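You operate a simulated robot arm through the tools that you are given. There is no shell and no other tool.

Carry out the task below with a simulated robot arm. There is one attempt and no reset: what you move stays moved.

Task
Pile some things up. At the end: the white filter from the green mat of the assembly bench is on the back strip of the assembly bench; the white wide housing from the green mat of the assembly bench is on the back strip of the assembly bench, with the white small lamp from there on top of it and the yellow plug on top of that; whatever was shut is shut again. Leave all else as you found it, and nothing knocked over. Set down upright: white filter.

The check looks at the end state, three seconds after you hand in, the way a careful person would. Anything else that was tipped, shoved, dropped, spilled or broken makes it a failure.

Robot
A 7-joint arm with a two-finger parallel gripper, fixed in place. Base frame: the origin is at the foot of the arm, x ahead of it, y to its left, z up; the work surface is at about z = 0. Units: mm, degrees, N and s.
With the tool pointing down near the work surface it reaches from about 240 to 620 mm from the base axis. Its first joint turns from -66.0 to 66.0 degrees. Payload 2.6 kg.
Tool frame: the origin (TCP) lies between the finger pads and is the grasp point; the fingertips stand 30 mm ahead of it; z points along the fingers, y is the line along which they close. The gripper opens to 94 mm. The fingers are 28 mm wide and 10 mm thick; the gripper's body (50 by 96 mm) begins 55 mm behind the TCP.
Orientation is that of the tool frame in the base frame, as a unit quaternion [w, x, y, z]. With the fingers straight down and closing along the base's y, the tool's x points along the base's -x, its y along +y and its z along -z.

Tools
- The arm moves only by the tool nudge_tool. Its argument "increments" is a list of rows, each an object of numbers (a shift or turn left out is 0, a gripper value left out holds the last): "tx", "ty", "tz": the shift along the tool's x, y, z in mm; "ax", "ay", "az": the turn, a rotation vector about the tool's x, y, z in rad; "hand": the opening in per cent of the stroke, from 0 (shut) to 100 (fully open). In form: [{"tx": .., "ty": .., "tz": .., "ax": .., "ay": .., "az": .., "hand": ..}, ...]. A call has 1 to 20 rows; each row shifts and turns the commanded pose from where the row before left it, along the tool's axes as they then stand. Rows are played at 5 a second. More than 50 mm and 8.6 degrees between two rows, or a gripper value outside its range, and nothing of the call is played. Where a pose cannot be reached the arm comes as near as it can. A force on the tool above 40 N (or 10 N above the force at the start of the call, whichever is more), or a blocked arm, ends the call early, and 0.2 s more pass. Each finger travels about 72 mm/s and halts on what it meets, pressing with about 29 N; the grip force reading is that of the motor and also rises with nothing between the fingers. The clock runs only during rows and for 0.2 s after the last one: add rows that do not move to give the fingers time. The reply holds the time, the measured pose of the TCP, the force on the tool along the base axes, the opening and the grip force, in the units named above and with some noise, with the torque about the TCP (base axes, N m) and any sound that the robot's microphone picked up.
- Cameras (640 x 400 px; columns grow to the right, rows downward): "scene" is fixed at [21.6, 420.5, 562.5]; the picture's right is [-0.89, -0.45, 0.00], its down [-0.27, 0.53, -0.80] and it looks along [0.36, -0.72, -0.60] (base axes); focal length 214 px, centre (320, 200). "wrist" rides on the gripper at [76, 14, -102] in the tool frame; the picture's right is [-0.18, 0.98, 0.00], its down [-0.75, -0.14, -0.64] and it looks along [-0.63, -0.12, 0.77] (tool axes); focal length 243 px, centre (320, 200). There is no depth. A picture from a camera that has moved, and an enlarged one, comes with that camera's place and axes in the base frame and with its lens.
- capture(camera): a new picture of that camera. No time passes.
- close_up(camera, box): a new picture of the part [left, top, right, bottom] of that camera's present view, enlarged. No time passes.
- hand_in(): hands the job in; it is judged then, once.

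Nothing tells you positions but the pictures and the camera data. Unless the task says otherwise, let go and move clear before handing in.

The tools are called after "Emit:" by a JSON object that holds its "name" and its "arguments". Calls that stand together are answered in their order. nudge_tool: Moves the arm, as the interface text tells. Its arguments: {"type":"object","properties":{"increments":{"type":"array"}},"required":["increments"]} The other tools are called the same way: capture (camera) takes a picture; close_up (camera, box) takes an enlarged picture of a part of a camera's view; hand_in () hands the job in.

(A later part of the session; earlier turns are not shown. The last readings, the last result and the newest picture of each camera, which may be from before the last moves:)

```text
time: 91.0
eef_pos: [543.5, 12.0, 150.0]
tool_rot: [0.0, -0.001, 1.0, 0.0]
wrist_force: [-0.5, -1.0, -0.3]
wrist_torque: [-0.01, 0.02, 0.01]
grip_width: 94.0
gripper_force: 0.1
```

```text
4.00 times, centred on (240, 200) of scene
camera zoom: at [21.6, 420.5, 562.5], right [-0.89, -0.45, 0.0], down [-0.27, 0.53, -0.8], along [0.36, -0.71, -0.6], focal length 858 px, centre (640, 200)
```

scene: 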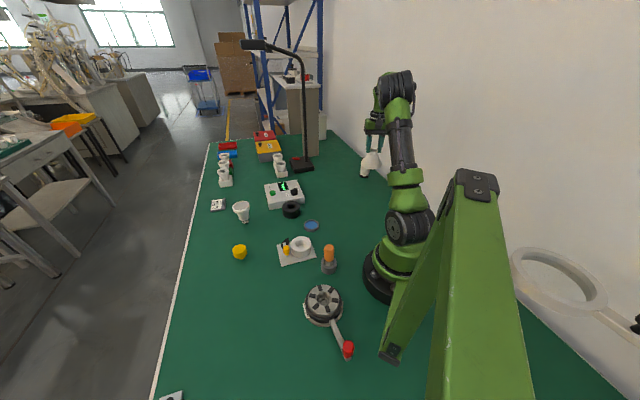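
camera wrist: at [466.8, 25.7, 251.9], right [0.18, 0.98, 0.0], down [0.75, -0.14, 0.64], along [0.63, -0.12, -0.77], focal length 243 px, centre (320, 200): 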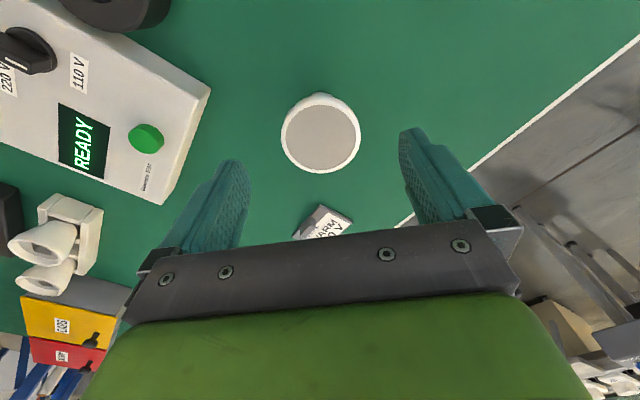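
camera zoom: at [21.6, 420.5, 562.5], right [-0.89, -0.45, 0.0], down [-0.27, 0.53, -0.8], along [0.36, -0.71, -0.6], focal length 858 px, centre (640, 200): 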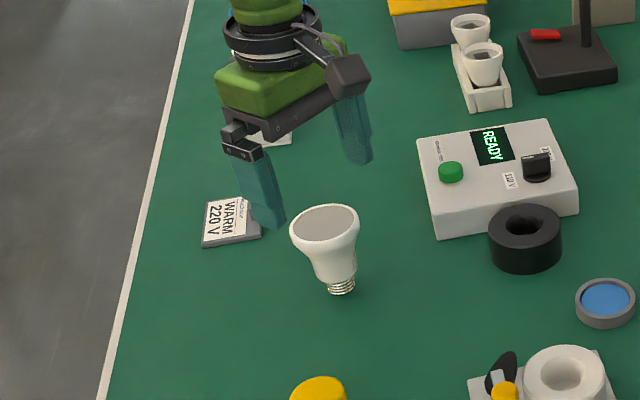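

Lamp is centred between the fingers at (545, 12). I descend to rim height and close gently.

Emit:
{"name": "nudge_tool", "arguments": {"increments": [{"tx": -1, "tz": 20}, {"tz": 25}, {"tz": 15}, {"tz": 8}, {}]}}

Emit:
{"name": "nudge_tool", "arguments": {"increments": [{"hand": 80}, {"hand": 68}, {"hand": 58}, {"hand": 55}, {}]}}

Emit:
{"name": "close_up", "arguments": {"camera": "wrist", "box": [220, 40, 420, 240]}}

Emit:
{"name": "close_up", "arguments": {"camera": "scene", "box": [180, 150, 300, 250]}}

```text
time: 92.2
eef_pos: [544.8, 11.5, 81.6]
tool_rot: [-0.001, 0.0, 1.0, 0.0]
wrist_force: [0.3, -0.3, -0.9]
wrist_torque: [0.0, 0.02, 0.01]
grip_width: 93.7
gripper_force: 0.2
```

```text
time: 93.4
eef_pos: [544.7, 12.7, 80.7]
tool_rot: [0.0, 0.0, 1.0, 0.0]
wrist_force: [0.2, -0.5, -0.3]
wrist_torque: [0.02, -0.02, -0.01]
grip_width: 61.0
gripper_force: 28.9
```

```text
2.00 times, centred on (320, 140) of wrist
camera zoom: at [468.5, 27.2, 183.3], right [0.18, 0.98, 0.0], down [0.75, -0.14, 0.64], along [0.63, -0.12, -0.77], focal length 485 px, centre (320, 320)
```

zoom: 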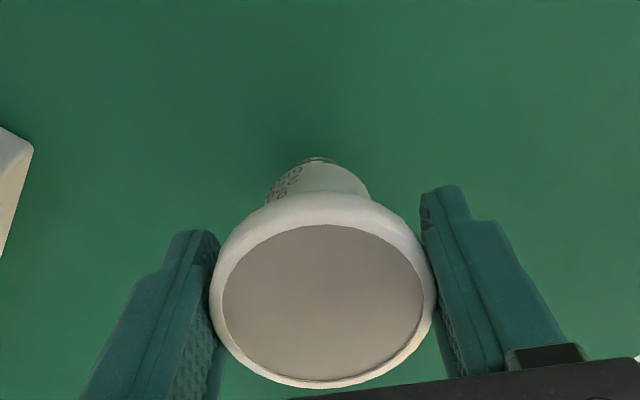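

```text
4.00 times, centred on (240, 200) of scene
camera zoom: at [21.6, 420.5, 562.5], right [-0.89, -0.45, 0.0], down [-0.27, 0.53, -0.8], along [0.36, -0.71, -0.6], focal length 858 px, centre (640, 200)
```

zoom: 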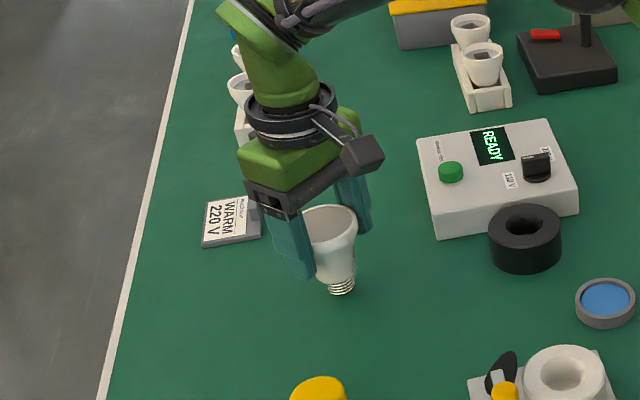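

Gripped at 61 mm. Now a slow test lift.

Emit:
{"name": "nudge_tool", "arguments": {"increments": [{"tz": -2}, {"tz": -3}, {"tz": -4}, {"tz": -5}, {"tz": -5}, {"tz": -3}]}}

Emit:
{"name": "close_up", "arguments": {"camera": "wrist", "box": [220, 40, 420, 240]}}

Emit:
{"name": "close_up", "arguments": {"camera": "scene", "box": [180, 150, 300, 250]}}

```text
time: 94.8
eef_pos: [544.1, 11.7, 105.2]
tool_rot: [-0.001, -0.001, 1.0, -0.001]
wrist_force: [-0.4, -1.0, -1.6]
wrist_torque: [0.03, 0.02, 0.03]
grip_width: 60.9
gripper_force: 28.6
```

```text
2.00 times, centred on (320, 140) of wrist
camera zoom: at [467.9, 26.2, 206.0], right [0.18, 0.98, 0.0], down [0.75, -0.14, 0.64], along [0.63, -0.12, -0.77], focal length 485 px, centre (320, 320)
```

zoom: 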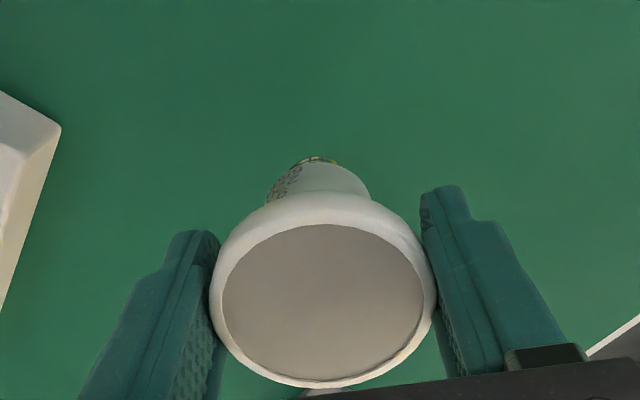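

```text
4.00 times, centred on (240, 200) of scene
camera zoom: at [21.6, 420.5, 562.5], right [-0.89, -0.45, 0.0], down [-0.27, 0.53, -0.8], along [0.36, -0.71, -0.6], focal length 858 px, centre (640, 200)
```

zoom: 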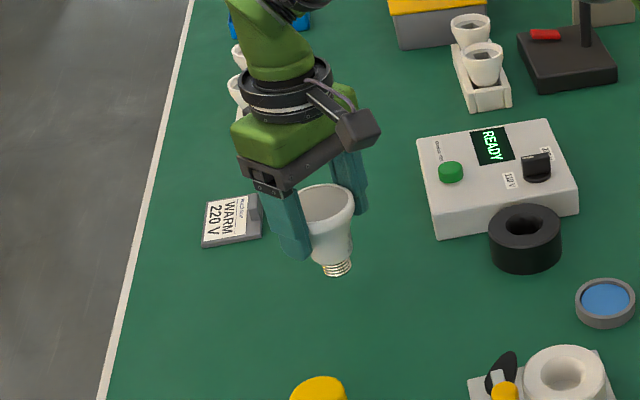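

The lamp hangs straight. I lift it up and inward slowly, then carry it across.

Emit:
{"name": "nudge_tool", "arguments": {"increments": [{"tz": -5}, {"tz": -8, "tx": 3}, {"tz": -9, "tx": 6}, {"tz": -10, "tx": 9}, {"tz": -10, "tx": 9}, {"tz": -10, "tx": 9}, {"tz": -10, "tx": 9}, {"tz": -10, "tx": 9}, {"tz": -10, "tx": 9}, {"tz": -10, "tx": 9}, {"tz": -10, "tx": 9}, {"tz": -10, "tx": 9}, {"tz": -6, "tx": 8}, {"tz": -2, "tx": 5}]}}

Emit:
{"name": "nudge_tool", "arguments": {"increments": [{"az": 0.04}, {"az": 0.08}, {"az": 0.08}, {"az": 0.08}, {"az": 0.08}, {"az": 0.08}, {"az": 0.08}, {"az": 0.04}]}}

Emit:
{"name": "close_up", "arguments": {"camera": "wrist", "box": [220, 40, 420, 240]}}

```text
time: 97.8
eef_pos: [442.0, 10.6, 225.2]
tool_rot: [0.0, -0.001, 1.0, 0.0]
wrist_force: [0.5, -0.4, -0.7]
wrist_torque: [-0.04, 0.01, -0.01]
grip_width: 60.4
gripper_force: 28.9
```

```text
time: 99.6
eef_pos: [441.8, 12.5, 225.2]
tool_rot: [0.0, 0.277, 0.961, 0.0]
wrist_force: [0.5, 0.3, -0.2]
wrist_torque: [-0.02, -0.04, 0.03]
grip_width: 60.8
gripper_force: 29.6
```

```text
2.00 times, centred on (320, 140) of wrist
camera zoom: at [384.5, 65.0, 327.1], right [0.68, 0.73, 0.0], down [0.56, -0.52, 0.64], along [0.47, -0.44, -0.77], focal length 485 px, centre (320, 320)
```

zoom: 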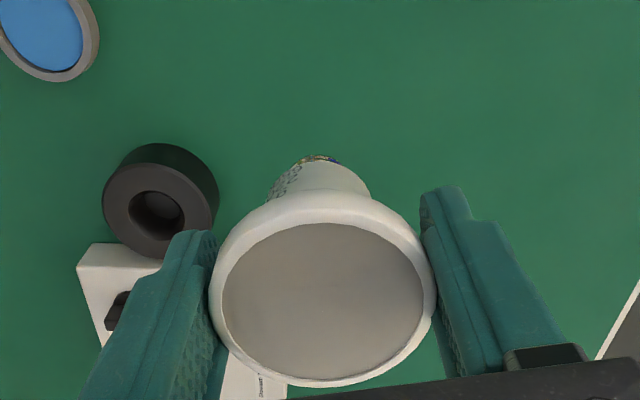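

Emit:
{"name": "nudge_tool", "arguments": {"increments": [{"tx": -0.6, "ty": -8.2}, {"tx": -1.2, "ty": -16.4}, {"tx": -1.5, "ty": -20.4}, {"tx": -1.5, "ty": -20.4}, {"tx": -1.5, "ty": -20.4}, {"tx": -1.5, "ty": -20.4}, {"tx": -1.5, "ty": -20.4}, {"tx": -1.5, "ty": -20.4}, {"tx": -1.5, "ty": -20.4}, {"tx": -1.5, "ty": -20.4}, {"tx": -1.5, "ty": -20.4}, {"tx": -1.5, "ty": -20.4}, {"tx": -1.2, "ty": -16.4}, {"tx": -0.6, "ty": -8.2}]}}

Emit:
{"name": "nudge_tool", "arguments": {"increments": [{"tx": -0.6, "ty": -8.2}, {"tx": -1.2, "ty": -16.4}, {"tx": -1.5, "ty": -20.4}, {"tx": -1.5, "ty": -20.4}, {"tx": -1.5, "ty": -20.4}, {"tx": -1.5, "ty": -20.4}, {"tx": -1.5, "ty": -20.4}, {"tx": -1.5, "ty": -20.4}, {"tx": -1.5, "ty": -20.4}, {"tx": -1.5, "ty": -20.4}, {"tx": -1.5, "ty": -20.4}, {"tx": -1.5, "ty": -20.4}, {"tx": -1.2, "ty": -16.4}, {"tx": -0.6, "ty": -8.2}]}}

Emit:
{"name": "nudge_tool", "arguments": {"increments": [{"az": 0.04}, {"az": 0.08}, {"az": 0.08}, {"az": 0.08}, {"az": 0.08}, {"az": 0.08}, {"az": 0.08}, {"az": 0.04}]}}

Emit:
{"name": "capture", "arguments": {"camera": "wrist"}}

Emit:
{"name": "close_up", "arguments": {"camera": "scene", "box": [310, 100, 450, 220]}}

```text
time: 102.6
eef_pos: [323.9, -213.4, 224.3]
tool_rot: [0.0, 0.275, 0.961, 0.0]
wrist_force: [-1.2, 1.3, -1.6]
wrist_torque: [0.01, -0.02, -0.05]
grip_width: 60.8
gripper_force: 29.6
```

```text
time: 105.6
eef_pos: [204.4, -437.4, 224.8]
tool_rot: [0.0, 0.275, 0.961, 0.0]
wrist_force: [0.6, 0.1, -0.4]
wrist_torque: [0.01, 0.01, 0.0]
grip_width: 60.4
gripper_force: 28.6
```

```text
time: 107.4
eef_pos: [204.8, -436.7, 224.5]
tool_rot: [0.0, 0.53, 0.848, 0.0]
wrist_force: [-0.3, 0.6, -0.9]
wrist_torque: [0.0, 0.02, 0.01]
grip_width: 60.4
gripper_force: 28.8
```

```text
taken
camera wrist: at [184.2, -362.0, 326.6], right [0.96, 0.26, 0.0], down [0.2, -0.74, 0.64], along [0.17, -0.62, -0.77], focal length 243 px, centre (320, 200)
```

wrist: 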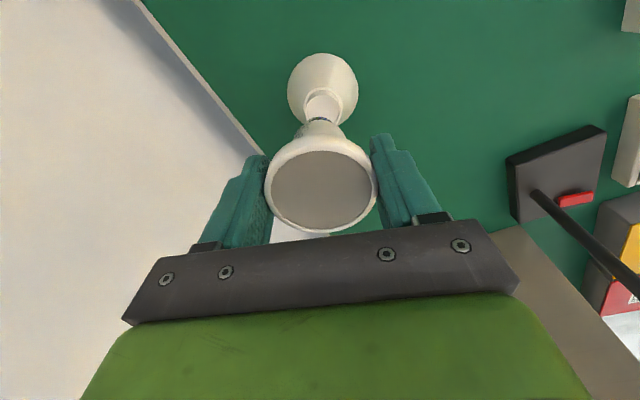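

```text
3.33 times, centred on (380, 160) of scene
camera zoom: at [21.6, 420.5, 562.5], right [-0.89, -0.45, 0.0], down [-0.27, 0.53, -0.8], along [0.36, -0.71, -0.6], focal length 715 px, centre (120, 333)
```

zoom: 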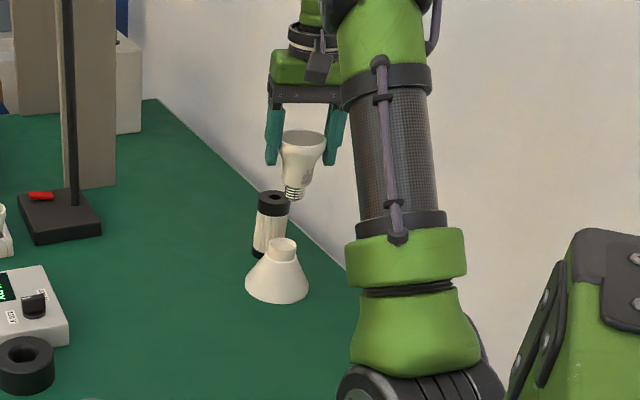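

Lamp is above and slightly inward of the housing. I zoom in to align its base with the neck.

Emit:
{"name": "close_up", "arguments": {"camera": "wrist", "box": [270, 40, 380, 150]}}

Emit:
{"name": "close_up", "arguments": {"camera": "scene", "box": [350, 120, 400, 195]}}

```text
3.64 times, centred on (325, 95) of wrist
camera zoom: at [184.2, -362.0, 326.6], right [0.96, 0.26, 0.0], down [0.2, -0.74, 0.64], along [0.17, -0.62, -0.77], focal length 882 px, centre (302, 582)
```

zoom: 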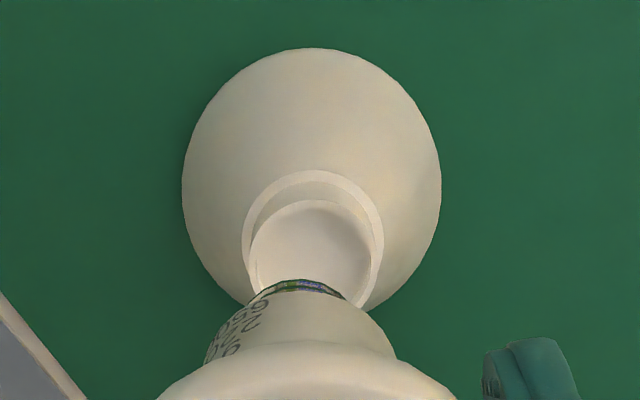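

```text
5.33 times, centred on (375, 158) of scene
camera zoom: at [21.6, 420.5, 562.5], right [-0.89, -0.45, 0.0], down [-0.27, 0.53, -0.8], along [0.36, -0.71, -0.6], focal length 1144 px, centre (27, 427)
```

zoom: 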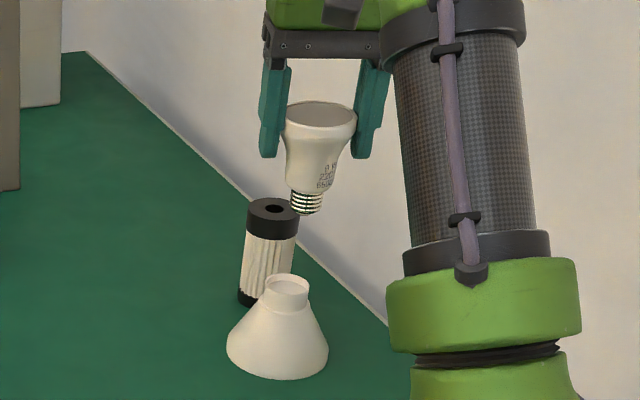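

The neck is at (210, -448.8), so I need about 13 mm outward and then down. I do that in part and check again.

Emit:
{"name": "nudge_tool", "arguments": {"increments": [{"tx": -3}, {"tx": -5}, {"tx": -4, "tz": 3}, {"tx": -1.2, "tz": 6}, {"tz": 8}, {"tz": 8}, {"tz": 8}, {"tz": 6}, {"tz": 3}, {}]}}

Emit:
{"name": "capture", "arguments": {"camera": "wrist"}}

Emit:
{"name": "close_up", "arguments": {"camera": "scene", "box": [350, 120, 400, 195]}}

Emit:
{"name": "close_up", "arguments": {"camera": "wrist", "box": [260, 40, 380, 160]}}

```text
time: 109.6
eef_pos: [209.3, -449.7, 182.3]
tool_rot: [0.001, 0.531, 0.848, 0.0]
wrist_force: [0.0, 0.0, -0.2]
wrist_torque: [-0.01, -0.01, -0.01]
grip_width: 60.1
gripper_force: 28.7
```

```text
taken
camera wrist: at [189.9, -374.1, 283.9], right [0.96, 0.26, 0.0], down [0.2, -0.74, 0.64], along [0.17, -0.62, -0.77], focal length 243 px, centre (320, 200)
```

wrist: 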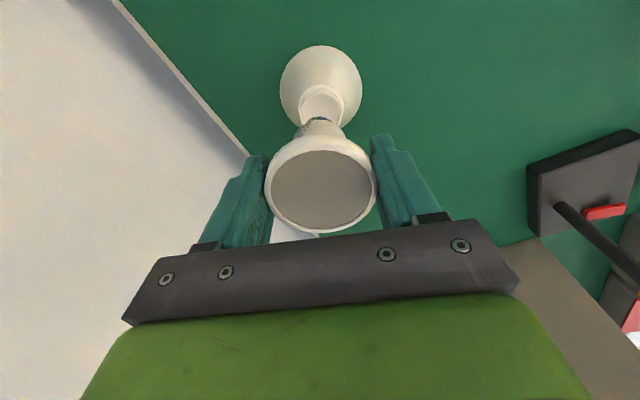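

```text
5.33 times, centred on (375, 158) of scene
camera zoom: at [21.6, 420.5, 562.5], right [-0.89, -0.45, 0.0], down [-0.27, 0.53, -0.8], along [0.36, -0.71, -0.6], focal length 1144 px, centre (27, 427)
```

zoom: 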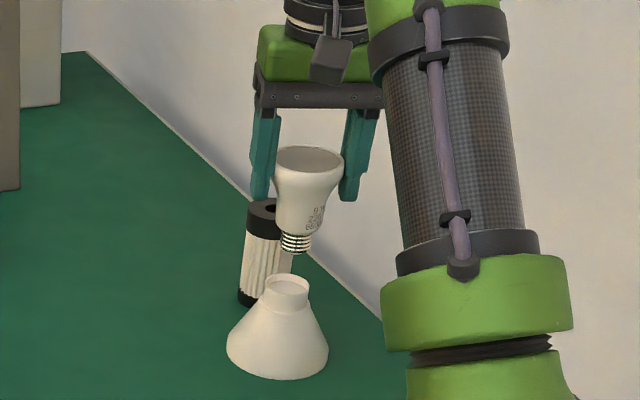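

```text
3.33 times, centred on (320, 100) of wrist
camera zoom: at [189.9, -374.1, 283.9], right [0.96, 0.26, 0.0], down [0.2, -0.74, 0.64], along [0.17, -0.62, -0.77], focal length 809 px, centre (320, 533)
```

zoom: 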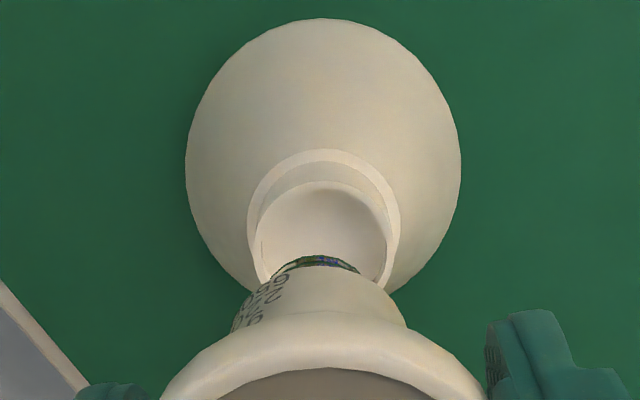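

I zoom in more on the scene view to judge the tangential alignment between lamp base and neck.

Emit:
{"name": "close_up", "arguments": {"camera": "scene", "box": [362, 142, 388, 180]}}

Emit:
{"name": "close_up", "arguments": {"camera": "wrist", "box": [290, 80, 350, 130]}}

```text
10.53 times, centred on (375, 161) of scene
camera zoom: at [21.6, 420.5, 562.5], right [-0.89, -0.45, 0.0], down [-0.27, 0.53, -0.8], along [0.36, -0.71, -0.6], focal length 2258 px, centre (-259, 610)
```

zoom: 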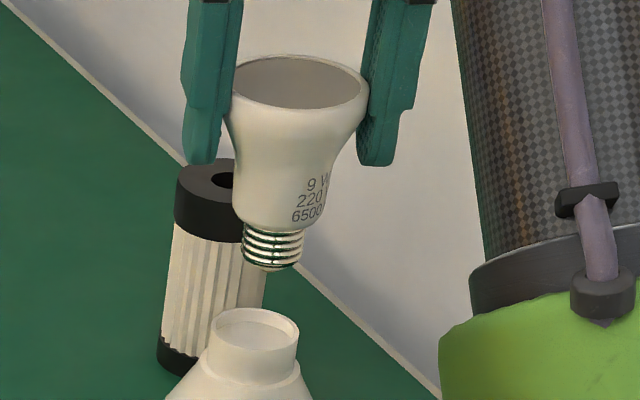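

```text
8.00 times, centred on (320, 105) of wrist
camera zoom: at [189.9, -374.1, 283.9], right [0.96, 0.26, 0.0], down [0.2, -0.74, 0.64], along [0.17, -0.62, -0.77], focal length 1941 px, centre (320, 960)
```

zoom: 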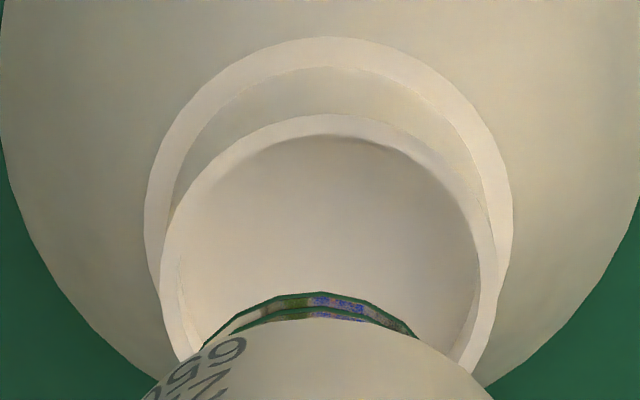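

The lamp base is about 27 mm across and the recess about 32 mm, so alignment matters. The lamp looks about 2 mm off tangentially, so I correct that and lower to just above the rim for another check.

Emit:
{"name": "nudge_tool", "arguments": {"increments": [{"ty": 2}, {"tz": 4}, {"tz": 5}, {"tz": 5}, {"tz": 4}, {"tz": 2}, {}]}}

Emit:
{"name": "close_up", "arguments": {"camera": "scene", "box": [362, 142, 388, 180]}}

Emit:
{"name": "close_up", "arguments": {"camera": "wrist", "box": [290, 80, 350, 130]}}

Emit:
{"name": "close_up", "arguments": {"camera": "wrist", "box": [240, 60, 400, 240]}}

```text
time: 111.2
eef_pos: [210.7, -449.1, 162.3]
tool_rot: [0.0, 0.53, 0.848, 0.0]
wrist_force: [0.9, -0.5, -0.6]
wrist_torque: [0.02, -0.01, 0.01]
grip_width: 60.5
gripper_force: 28.9
```

```text
10.53 times, centred on (375, 161) of scene
camera zoom: at [21.6, 420.5, 562.5], right [-0.89, -0.45, 0.0], down [-0.27, 0.53, -0.8], along [0.36, -0.71, -0.6], focal length 2258 px, centre (-259, 610)
```

zoom: 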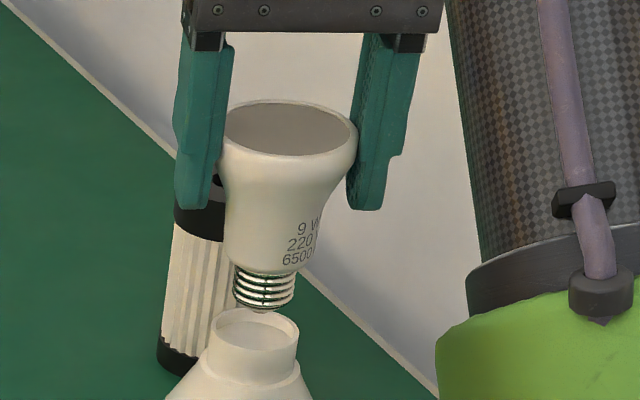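

```text
8.00 times, centred on (320, 105) of wrist
camera zoom: at [190.8, -373.3, 264.1], right [0.96, 0.26, 0.0], down [0.2, -0.74, 0.64], along [0.17, -0.62, -0.77], focal length 1941 px, centre (320, 960)
```

zoom: 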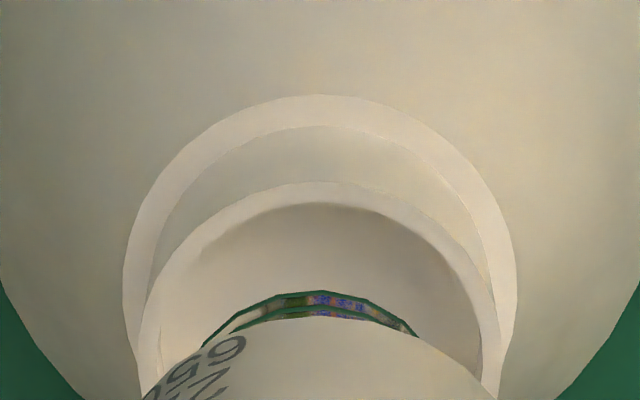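

```text
2.22 times, centred on (320, 150) of wrist
camera zoom: at [190.8, -373.3, 264.1], right [0.96, 0.26, 0.0], down [0.2, -0.74, 0.64], along [0.17, -0.62, -0.77], focal length 539 px, centre (320, 311)
```

zoom: 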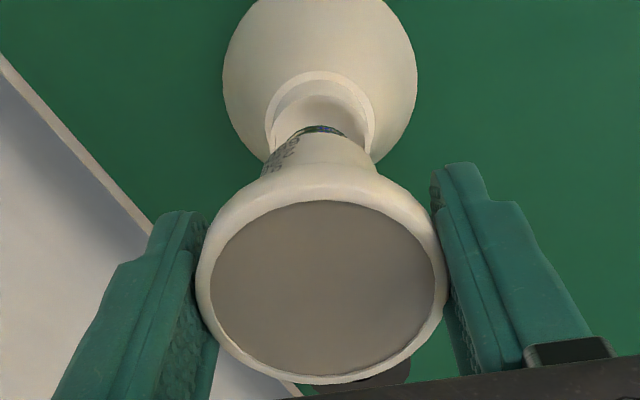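

The remaining offset is about 1 mm tangentially. I correct it and lower slowly until the lamp touches the recess floor.

Emit:
{"name": "nudge_tool", "arguments": {"increments": [{"ty": 1.2}, {"tz": 2}, {"tz": 2}, {"tz": 2}, {"tz": 1}, {}]}}

Emit:
{"name": "close_up", "arguments": {"camera": "scene", "box": [362, 142, 388, 180]}}

Emit:
{"name": "close_up", "arguments": {"camera": "wrist", "box": [290, 80, 350, 130]}}

```text
time: 112.6
eef_pos: [213.2, -447.8, 156.4]
tool_rot: [0.0, 0.531, 0.847, 0.0]
wrist_force: [0.3, -0.1, -0.2]
wrist_torque: [0.04, -0.02, 0.0]
grip_width: 60.0
gripper_force: 29.3
```

```text
10.53 times, centred on (375, 161) of scene
camera zoom: at [21.6, 420.5, 562.5], right [-0.89, -0.45, 0.0], down [-0.27, 0.53, -0.8], along [0.36, -0.71, -0.6], focal length 2258 px, centre (-259, 610)
```

zoom: 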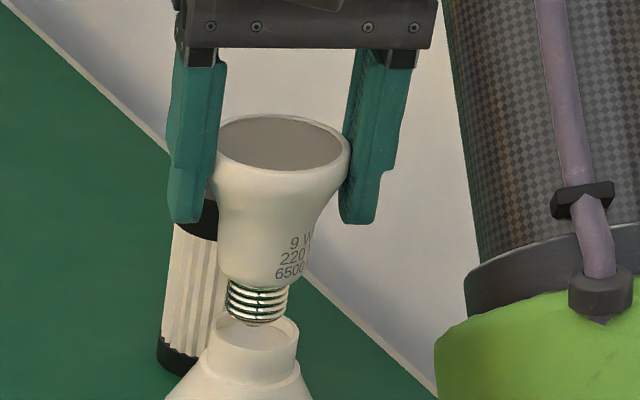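

```text
8.00 times, centred on (320, 105) of wrist
camera zoom: at [192.7, -372.8, 257.4], right [0.96, 0.26, 0.0], down [0.2, -0.74, 0.64], along [0.17, -0.62, -0.77], focal length 1941 px, centre (320, 960)
```

zoom: 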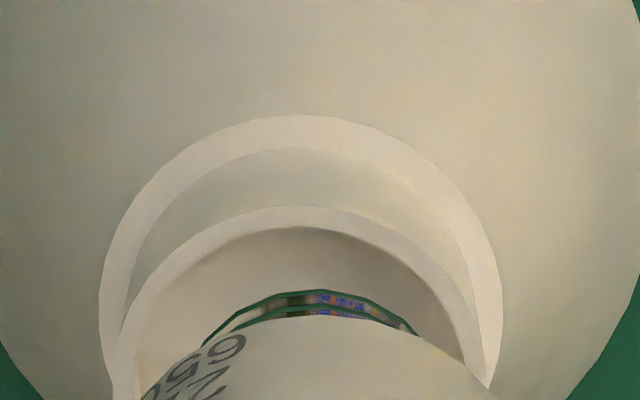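

The views agree within about 2 mm. I nudge slightly inward and lower until light contact.

Emit:
{"name": "nudge_tool", "arguments": {"increments": [{"tx": 1.8, "ty": -0.4}, {"tz": 1}, {"tz": 1}, {"tz": 1}, {"tz": 1}]}}

Emit:
{"name": "close_up", "arguments": {"camera": "scene", "box": [365, 145, 385, 175]}}

Emit:
{"name": "close_up", "arguments": {"camera": "wrist", "box": [290, 80, 350, 130]}}

```text
time: 113.8
eef_pos: [211.5, -446.7, 151.9]
tool_rot: [0.0, 0.531, 0.847, 0.0]
wrist_force: [0.0, 0.0, -1.3]
wrist_torque: [0.0, -0.02, -0.01]
grip_width: 60.2
gripper_force: 28.7
```

```text
13.33 times, centred on (375, 160) of scene
camera zoom: at [21.6, 420.5, 562.5], right [-0.89, -0.45, 0.0], down [-0.27, 0.53, -0.8], along [0.36, -0.71, -0.6], focal length 2860 px, centre (-413, 733)
```

zoom: 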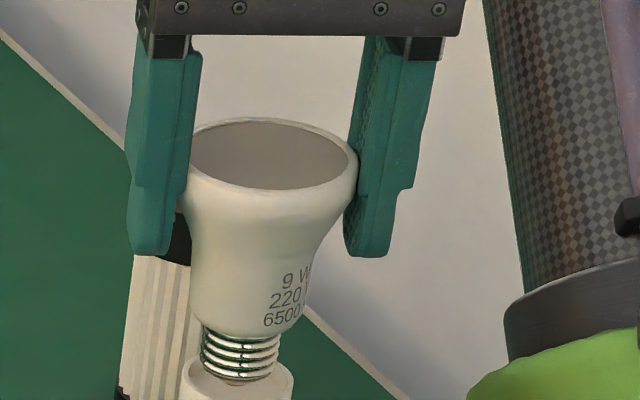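

```text
8.00 times, centred on (320, 105) of wrist
camera zoom: at [191.7, -371.3, 253.5], right [0.96, 0.26, 0.0], down [0.2, -0.74, 0.64], along [0.17, -0.62, -0.77], focal length 1941 px, centre (320, 960)
```

zoom: 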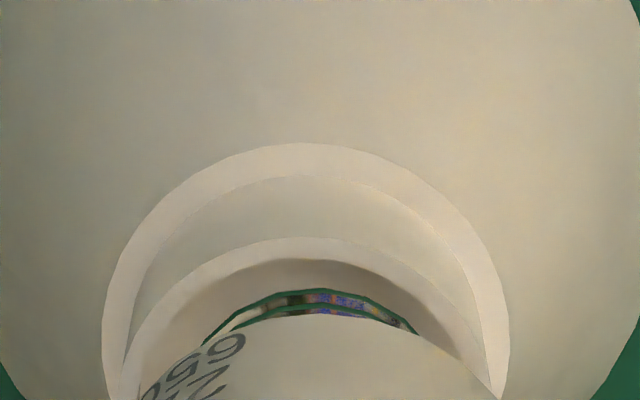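

Alignment now looks good. I continue lowering in 1 mm steps until contact.

Emit:
{"name": "nudge_tool", "arguments": {"increments": [{"tz": 1}, {"tz": 1}]}}

Emit:
{"name": "nudge_tool", "arguments": {"increments": [{"tz": 1}, {"tz": 0.5}]}}

```text
time: 114.4
eef_pos: [211.7, -446.6, 150.2]
tool_rot: [0.002, 0.531, 0.848, 0.0]
wrist_force: [-0.6, 1.7, 10.9]
wrist_torque: [0.2, 0.01, 0.0]
grip_width: 60.0
gripper_force: 29.0
```

```text
time: 115.0
eef_pos: [212.2, -447.9, 151.2]
tool_rot: [0.002, 0.53, 0.848, -0.001]
wrist_force: [-1.2, -1.3, 23.3]
wrist_torque: [-0.09, 0.08, -0.01]
grip_width: 60.0
gripper_force: 29.5
```

Contact at TCP z ≈ 150.5, meaning the lamp sits on the recess floor. I relieve the push force and look before opening.

Emit:
{"name": "nudge_tool", "arguments": {"increments": [{"tz": -1}, {"tz": -0.8}, {}]}}

Emit:
{"name": "close_up", "arguments": {"camera": "scene", "box": [360, 140, 390, 190]}}

```text
time: 115.8
eef_pos: [211.9, -446.1, 150.3]
tool_rot: [0.0, 0.531, 0.847, 0.0]
wrist_force: [-0.2, -4.6, 13.5]
wrist_torque: [-0.46, -0.03, 0.03]
grip_width: 59.9
gripper_force: 28.8
```

```text
8.00 times, centred on (375, 165) of scene
camera zoom: at [21.5, 420.6, 562.4], right [-0.89, -0.45, 0.0], down [-0.27, 0.53, -0.8], along [0.36, -0.72, -0.6], focal length 1716 px, centre (-120, 480)
```

zoom: 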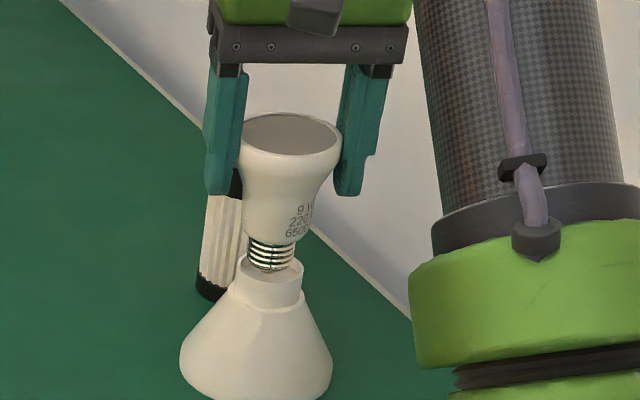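

Emit:
{"name": "nudge_tool", "arguments": {"increments": [{"tz": -0.8}, {}]}}

```text
time: 116.4
eef_pos: [211.2, -445.4, 150.8]
tool_rot: [-0.001, 0.53, 0.848, 0.001]
wrist_force: [0.6, -1.8, 8.7]
wrist_torque: [-0.16, -0.09, 0.01]
grip_width: 60.0
gripper_force: 29.1
```

Emit:
{"name": "nudge_tool", "arguments": {"increments": [{"tz": -0.7}, {}]}}

Emit:
{"name": "close_up", "arguments": {"camera": "wrist", "box": [240, 60, 400, 240]}}

```text
time: 117.0
eef_pos: [210.6, -445.7, 150.5]
tool_rot: [-0.002, 0.531, 0.848, 0.0]
wrist_force: [1.9, -0.7, 2.2]
wrist_torque: [-0.05, -0.08, 0.02]
grip_width: 59.7
gripper_force: 28.5
```

```text
2.22 times, centred on (320, 150) of wrist
camera zoom: at [191.7, -370.9, 252.7], right [0.96, 0.26, 0.0], down [0.2, -0.74, 0.64], along [0.17, -0.62, -0.77], focal length 539 px, centre (320, 311)
```

zoom: 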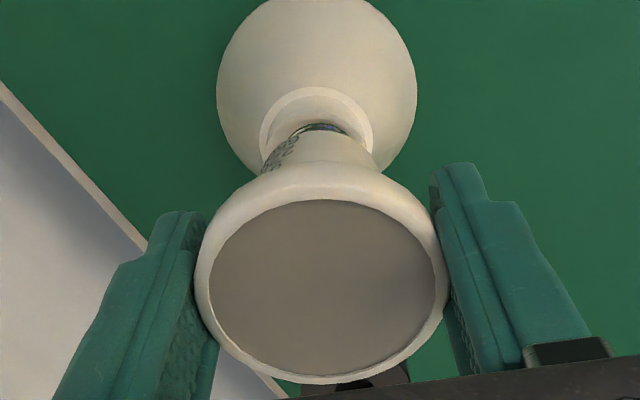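

Force is down to about 2 N. I open the fingers slowly.

Emit:
{"name": "nudge_tool", "arguments": {"increments": [{"hand": 65}, {"hand": 67}, {"hand": 70}, {}]}}

Emit:
{"name": "close_up", "arguments": {"camera": "wrist", "box": [240, 60, 400, 240]}}

Emit:
{"name": "close_up", "arguments": {"camera": "scene", "box": [360, 140, 390, 190]}}

```text
time: 118.0
eef_pos: [211.5, -446.3, 152.1]
tool_rot: [-0.001, 0.531, 0.848, 0.0]
wrist_force: [0.2, 0.4, -1.0]
wrist_torque: [0.01, -0.03, -0.06]
grip_width: 65.6
gripper_force: 0.1
```

```text
2.22 times, centred on (320, 150) of wrist
camera zoom: at [191.6, -371.2, 253.2], right [0.96, 0.26, 0.0], down [0.2, -0.74, 0.64], along [0.17, -0.62, -0.77], focal length 539 px, centre (320, 311)
```

zoom: 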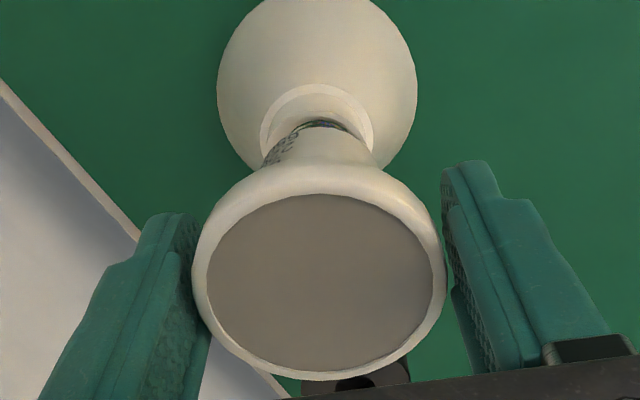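

```text
8.00 times, centred on (375, 165) of scene
camera zoom: at [21.6, 420.5, 562.5], right [-0.89, -0.45, 0.0], down [-0.27, 0.53, -0.8], along [0.36, -0.71, -0.6], focal length 1716 px, centre (-120, 480)
```

zoom: 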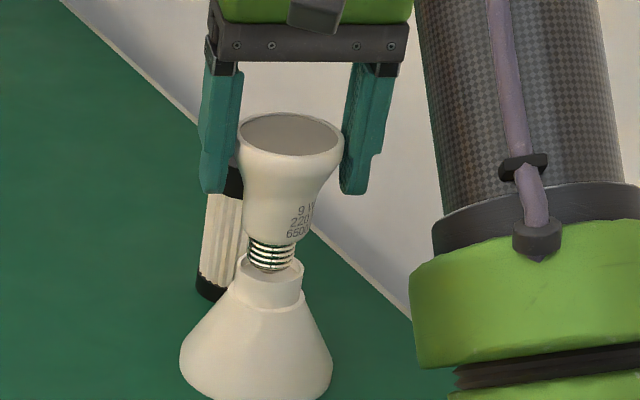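

The lamp shifted very slightly on release. I wait a moment to see whether it is stable or leaning before opening further.

Emit:
{"name": "nudge_tool", "arguments": {"increments": [{}, {}, {}]}}

Emit:
{"name": "close_up", "arguments": {"camera": "wrist", "box": [240, 60, 400, 240]}}

Emit:
{"name": "close_up", "arguments": {"camera": "scene", "box": [365, 145, 385, 175]}}

Emit:
{"name": "close_up", "arguments": {"camera": "wrist", "box": [290, 80, 350, 130]}}

```text
time: 118.8
eef_pos: [211.5, -447.1, 150.9]
tool_rot: [0.0, 0.531, 0.847, 0.0]
wrist_force: [1.1, -0.8, -0.3]
wrist_torque: [-0.02, -0.02, 0.02]
grip_width: 65.8
gripper_force: 0.0
```

```text
2.22 times, centred on (320, 150) of wrist
camera zoom: at [191.6, -371.2, 253.2], right [0.96, 0.26, 0.0], down [0.2, -0.74, 0.64], along [0.17, -0.62, -0.77], focal length 539 px, centre (320, 311)
```

zoom: 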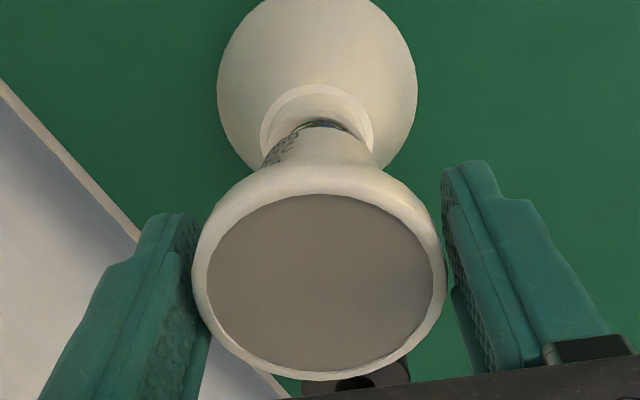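

```text
13.33 times, centred on (375, 160) of scene
camera zoom: at [21.6, 420.5, 562.5], right [-0.89, -0.45, 0.0], down [-0.27, 0.53, -0.8], along [0.36, -0.71, -0.6], focal length 2860 px, centre (-413, 733)
```

zoom: 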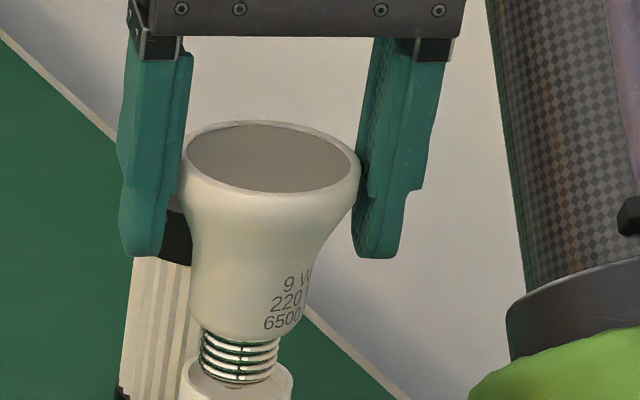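

```text
8.00 times, centred on (320, 105) of wrist
camera zoom: at [191.6, -371.2, 253.2], right [0.96, 0.26, 0.0], down [0.2, -0.74, 0.64], along [0.17, -0.62, -0.77], focal length 1941 px, centre (320, 960)
```

zoom: 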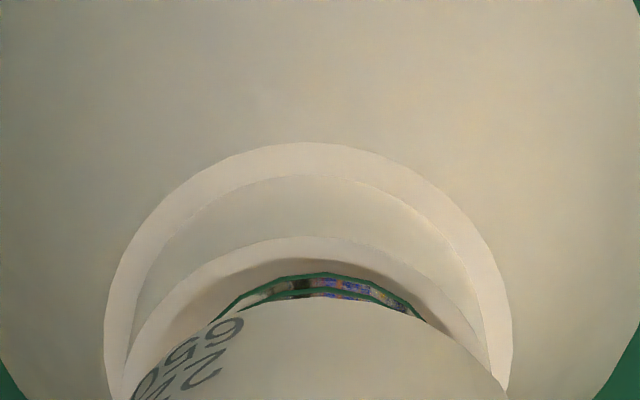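

It is stable. I look closer at how the lamp base sits in the recess.

Emit:
{"name": "close_up", "arguments": {"camera": "scene", "box": [364, 164, 384, 184]}}

Emit:
{"name": "close_up", "arguments": {"camera": "scene", "box": [355, 145, 395, 195]}}

```text
16.00 times, centred on (374, 174) of scene
camera zoom: at [21.6, 420.5, 562.5], right [-0.89, -0.45, 0.0], down [-0.27, 0.53, -0.8], along [0.36, -0.71, -0.6], focal length 3432 px, centre (-544, 616)
```

zoom: 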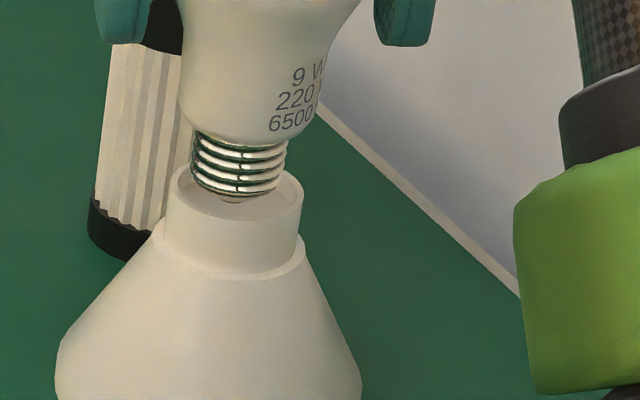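

```text
8.00 times, centred on (375, 170) of scene
camera zoom: at [21.6, 420.5, 562.5], right [-0.89, -0.45, 0.0], down [-0.27, 0.53, -0.8], along [0.36, -0.71, -0.6], focal length 1716 px, centre (-120, 440)
```

zoom: 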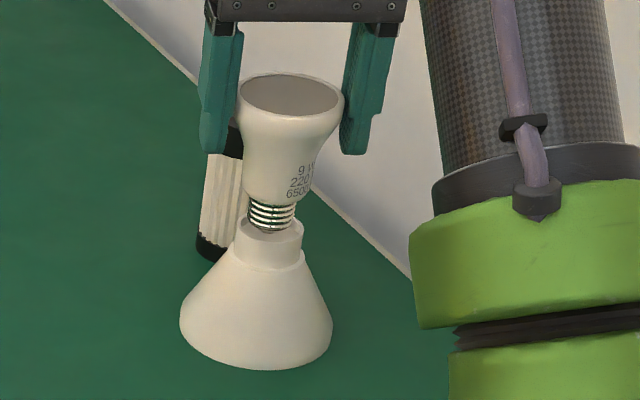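

The lamp's tip is centred on the recess floor and the lamp is upright. I open fully and rise straight up slowly.

Emit:
{"name": "nudge_tool", "arguments": {"increments": [{"hand": 75}, {"hand": 85}, {"hand": 100}, {}, {}]}}

Emit:
{"name": "nudge_tool", "arguments": {"increments": [{"tz": -8}, {"tz": -15}, {"tz": -20}, {"tz": -20}, {}]}}

Emit:
{"name": "close_up", "arguments": {"camera": "wrist", "box": [240, 40, 400, 240]}}

Emit:
{"name": "close_up", "arguments": {"camera": "scene", "box": [355, 145, 395, 195]}}

```text
time: 120.0
eef_pos: [212.1, -446.7, 151.4]
tool_rot: [0.0, 0.531, 0.847, 0.0]
wrist_force: [-0.4, 0.4, 0.4]
wrist_torque: [0.01, -0.03, 0.01]
grip_width: 94.2
gripper_force: 0.0
```

```text
time: 121.2
eef_pos: [211.0, -445.7, 216.1]
tool_rot: [0.0, 0.53, 0.848, 0.0]
wrist_force: [-0.2, 0.3, 1.1]
wrist_torque: [-0.01, -0.04, 0.01]
grip_width: 93.9
gripper_force: 0.0
```

```text
2.00 times, centred on (320, 140) of wrist
camera zoom: at [190.7, -371.3, 317.6], right [0.96, 0.26, 0.0], down [0.2, -0.74, 0.64], along [0.17, -0.62, -0.77], focal length 485 px, centre (320, 320)
```

zoom: 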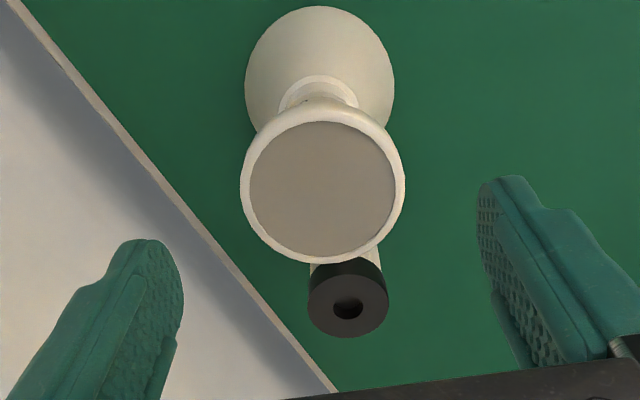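

```text
8.00 times, centred on (375, 170) of scene
camera zoom: at [21.6, 420.5, 562.5], right [-0.89, -0.45, 0.0], down [-0.27, 0.53, -0.8], along [0.36, -0.71, -0.6], focal length 1716 px, centre (-120, 440)
```

zoom: 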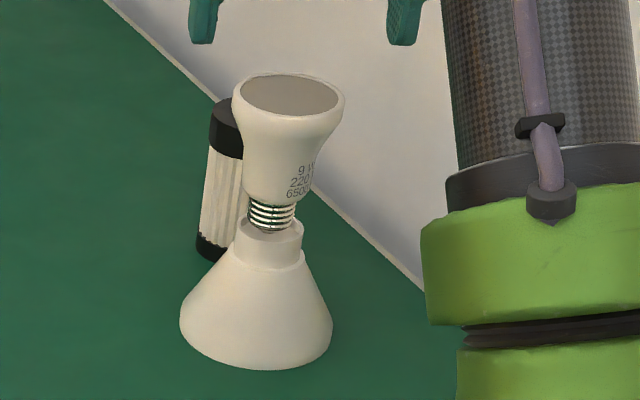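

The lamp stands upright on the housing with its face centred near (210.5, -445.5) at z ≈ 154. Now I fetch the yellow plug.

Emit:
{"name": "nudge_tool", "arguments": {"increments": [{"tz": -15}, {"az": -0.14}, {"az": -0.14}, {"az": -0.14}, {"az": -0.14}, {"az": -0.14}]}}

Emit:
{"name": "nudge_tool", "arguments": {"increments": [{"tx": 6.8, "ty": 40.2}, {"tx": 6.8, "ty": 40.2}, {"tx": 6.8, "ty": 40.2}, {"tx": 6.8, "ty": 40.2}, {"tx": 6.8, "ty": 40.2}, {"tx": 6.8, "ty": 40.2}, {"tx": 6.8, "ty": 40.2}, {"tx": 6.8, "ty": 40.2}, {"tx": 6.8, "ty": 40.2}, {"tx": 6.8, "ty": 40.2}, {"tx": 6.8, "ty": 40.2}, {"tx": 6.8, "ty": 40.2}, {"tx": 6.8, "ty": 40.2}, {"tx": 6.8, "ty": 40.2}]}}

Emit:
{"name": "nudge_tool", "arguments": {"increments": [{"az": -0.14}, {"az": -0.14}, {"az": -0.14}, {"az": -0.14}, {"az": -0.14}, {}]}}

Emit:
{"name": "capture", "arguments": {"camera": "wrist"}}

Emit:
{"name": "capture", "arguments": {"camera": "scene"}}

```text
time: 122.6
eef_pos: [211.0, -445.6, 229.7]
tool_rot: [0.0, 0.207, 0.978, 0.0]
wrist_force: [0.1, -0.5, 0.0]
wrist_torque: [-0.01, 0.01, -0.02]
grip_width: 94.0
gripper_force: 0.1
```

```text
time: 125.6
eef_pos: [352.6, 105.4, 229.6]
tool_rot: [0.0, 0.208, 0.978, 0.001]
wrist_force: [0.3, 0.4, -0.1]
wrist_torque: [-0.02, -0.02, 0.01]
grip_width: 94.0
gripper_force: 0.1
```

```text
time: 127.0
eef_pos: [353.2, 105.5, 230.2]
tool_rot: [0.0, -0.141, 0.99, 0.0]
wrist_force: [-0.7, 0.5, -0.3]
wrist_torque: [-0.02, 0.0, -0.02]
grip_width: 94.0
gripper_force: 0.1
```

```text
taken
camera wrist: at [276.7, 98.5, 331.4], right [-0.1, 1.0, 0.0], down [0.76, 0.08, 0.64], along [0.64, 0.06, -0.77], focal length 243 px, centre (320, 200)
```

wrist: 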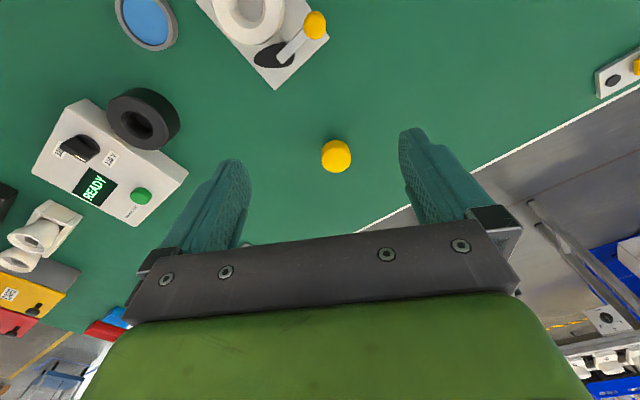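

```text
taken
```

scene: 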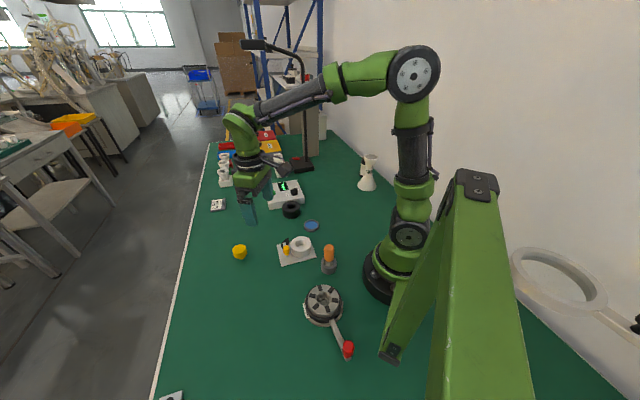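

Emit:
{"name": "close_up", "arguments": {"camera": "wrist", "box": [300, 120, 380, 190]}}

Emit:
{"name": "close_up", "arguments": {"camera": "scene", "box": [225, 235, 257, 267]}}

Emit:
{"name": "close_up", "arguments": {"camera": "scene", "box": [350, 145, 390, 200]}}

```text
5.71 times, centred on (340, 155) of wrist
camera zoom: at [276.7, 98.5, 331.4], right [-0.1, 1.0, 0.0], down [0.76, 0.08, 0.64], along [0.64, 0.06, -0.77], focal length 1386 px, centre (206, 457)
```

zoom: 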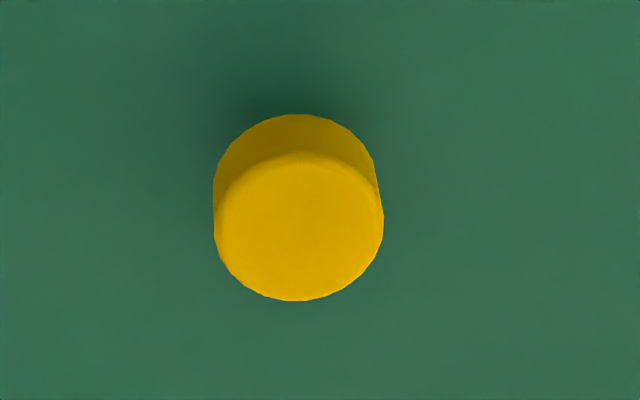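

```text
12.50 times, centred on (241, 251) of scene
camera zoom: at [21.6, 420.5, 562.5], right [-0.89, -0.45, 0.0], down [-0.27, 0.53, -0.8], along [0.36, -0.71, -0.6], focal length 2681 px, centre (1308, -438)
```

zoom: 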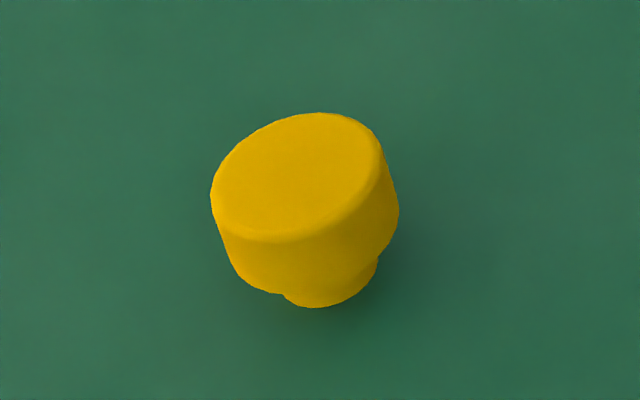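

```text
7.27 times, centred on (370, 172) of scene
camera zoom: at [21.6, 420.5, 562.5], right [-0.89, -0.45, 0.0], down [-0.27, 0.53, -0.8], along [0.36, -0.71, -0.6], focal length 1560 px, centre (-44, 400)
```

zoom: 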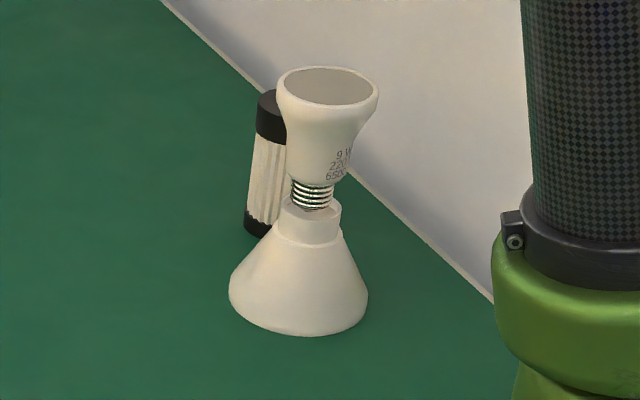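

The plug is at about (450, 136), with an 18 mm thick, 42 mm disc on a 24 mm stem, 32 mm tall in total; the stack stands steadily. I move above the plug and check.

Emit:
{"name": "nudge_tool", "arguments": {"increments": [{"tx": -25.4, "ty": 0.7, "tz": 28}, {"tx": -25.4, "ty": 0.7, "tz": 28}, {"tx": -25.4, "ty": 0.7, "tz": 28}, {"tx": -25.3, "ty": 0.8, "tz": 28}, {}]}}

Emit:
{"name": "capture", "arguments": {"camera": "wrist"}}

Emit:
{"name": "close_up", "arguments": {"camera": "wrist", "box": [260, 60, 400, 200]}}

```text
time: 128.2
eef_pos: [449.2, 136.0, 117.7]
tool_rot: [0.0, -0.14, 0.99, -0.001]
wrist_force: [0.0, -1.0, 0.2]
wrist_torque: [0.0, 0.01, 0.03]
grip_width: 93.9
gripper_force: 0.0
```

```text
taken
camera wrist: at [372.9, 129.4, 219.0], right [-0.1, 1.0, 0.0], down [0.76, 0.07, 0.64], along [0.64, 0.06, -0.77], focal length 243 px, centre (320, 200)
```

wrist: 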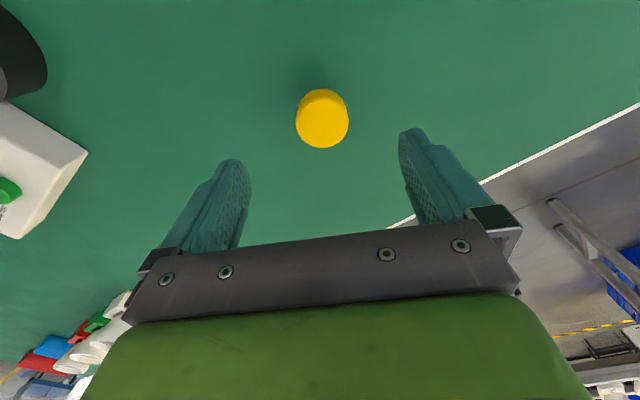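

```text
2.86 times, centred on (330, 130) of wrist
camera zoom: at [372.9, 129.4, 219.0], right [-0.1, 1.0, 0.0], down [0.76, 0.07, 0.64], along [0.64, 0.06, -0.77], focal length 693 px, centre (291, 400)
```

zoom: 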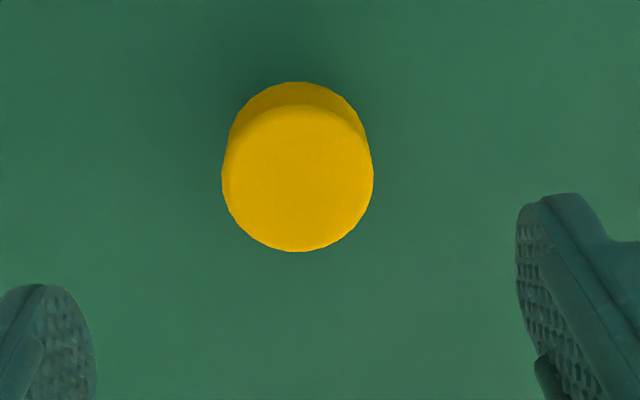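

Well centred. I descend to the disc and close.

Emit:
{"name": "nudge_tool", "arguments": {"increments": [{"ty": 1, "tz": 25}, {"tz": 28}, {"tz": 17}, {"tz": 9}, {}]}}

Emit:
{"name": "nudge_tool", "arguments": {"increments": [{"hand": 60}, {"hand": 40}, {"hand": 35}, {"hand": 35}, {}]}}

Emit:
{"name": "close_up", "arguments": {"camera": "wrist", "box": [220, 40, 420, 240]}}

Emit:
{"name": "close_up", "arguments": {"camera": "scene", "box": [200, 210, 290, 280]}}

```text
time: 129.4
eef_pos: [449.7, 140.0, 38.2]
tool_rot: [0.0, -0.14, 0.99, 0.001]
wrist_force: [-0.2, -0.7, 0.2]
wrist_torque: [-0.01, -0.05, 0.01]
grip_width: 94.0
gripper_force: 0.1
```

```text
time: 130.6
eef_pos: [449.7, 140.0, 38.2]
tool_rot: [0.0, -0.139, 0.99, 0.001]
wrist_force: [-0.2, 0.8, 0.2]
wrist_torque: [-0.03, -0.01, -0.01]
grip_width: 39.7
gripper_force: 29.5
```

```text
2.00 times, centred on (320, 140) of wrist
camera zoom: at [372.7, 132.5, 139.9], right [-0.1, 1.0, 0.0], down [0.76, 0.07, 0.64], along [0.64, 0.06, -0.77], focal length 485 px, centre (320, 320)
```

zoom: 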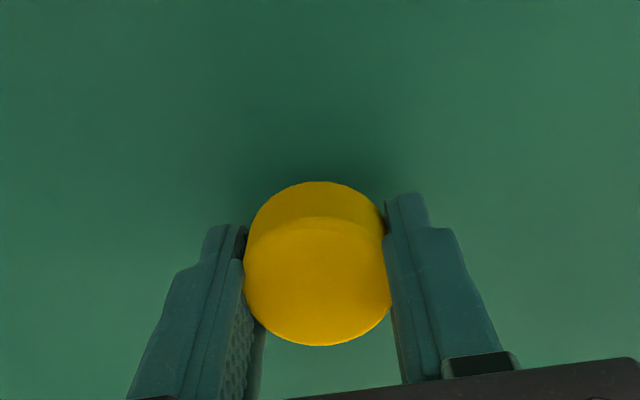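

```text
5.71 times, centred on (245, 245) of scene
camera zoom: at [21.6, 420.5, 562.5], right [-0.89, -0.45, 0.0], down [-0.27, 0.53, -0.8], along [0.36, -0.71, -0.6], focal length 1226 px, centre (749, -57)
```

zoom: 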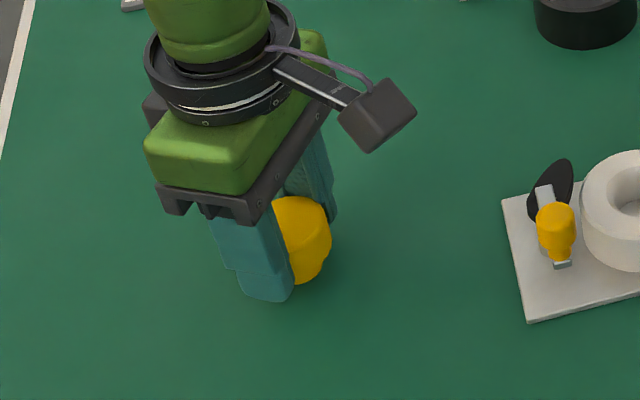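

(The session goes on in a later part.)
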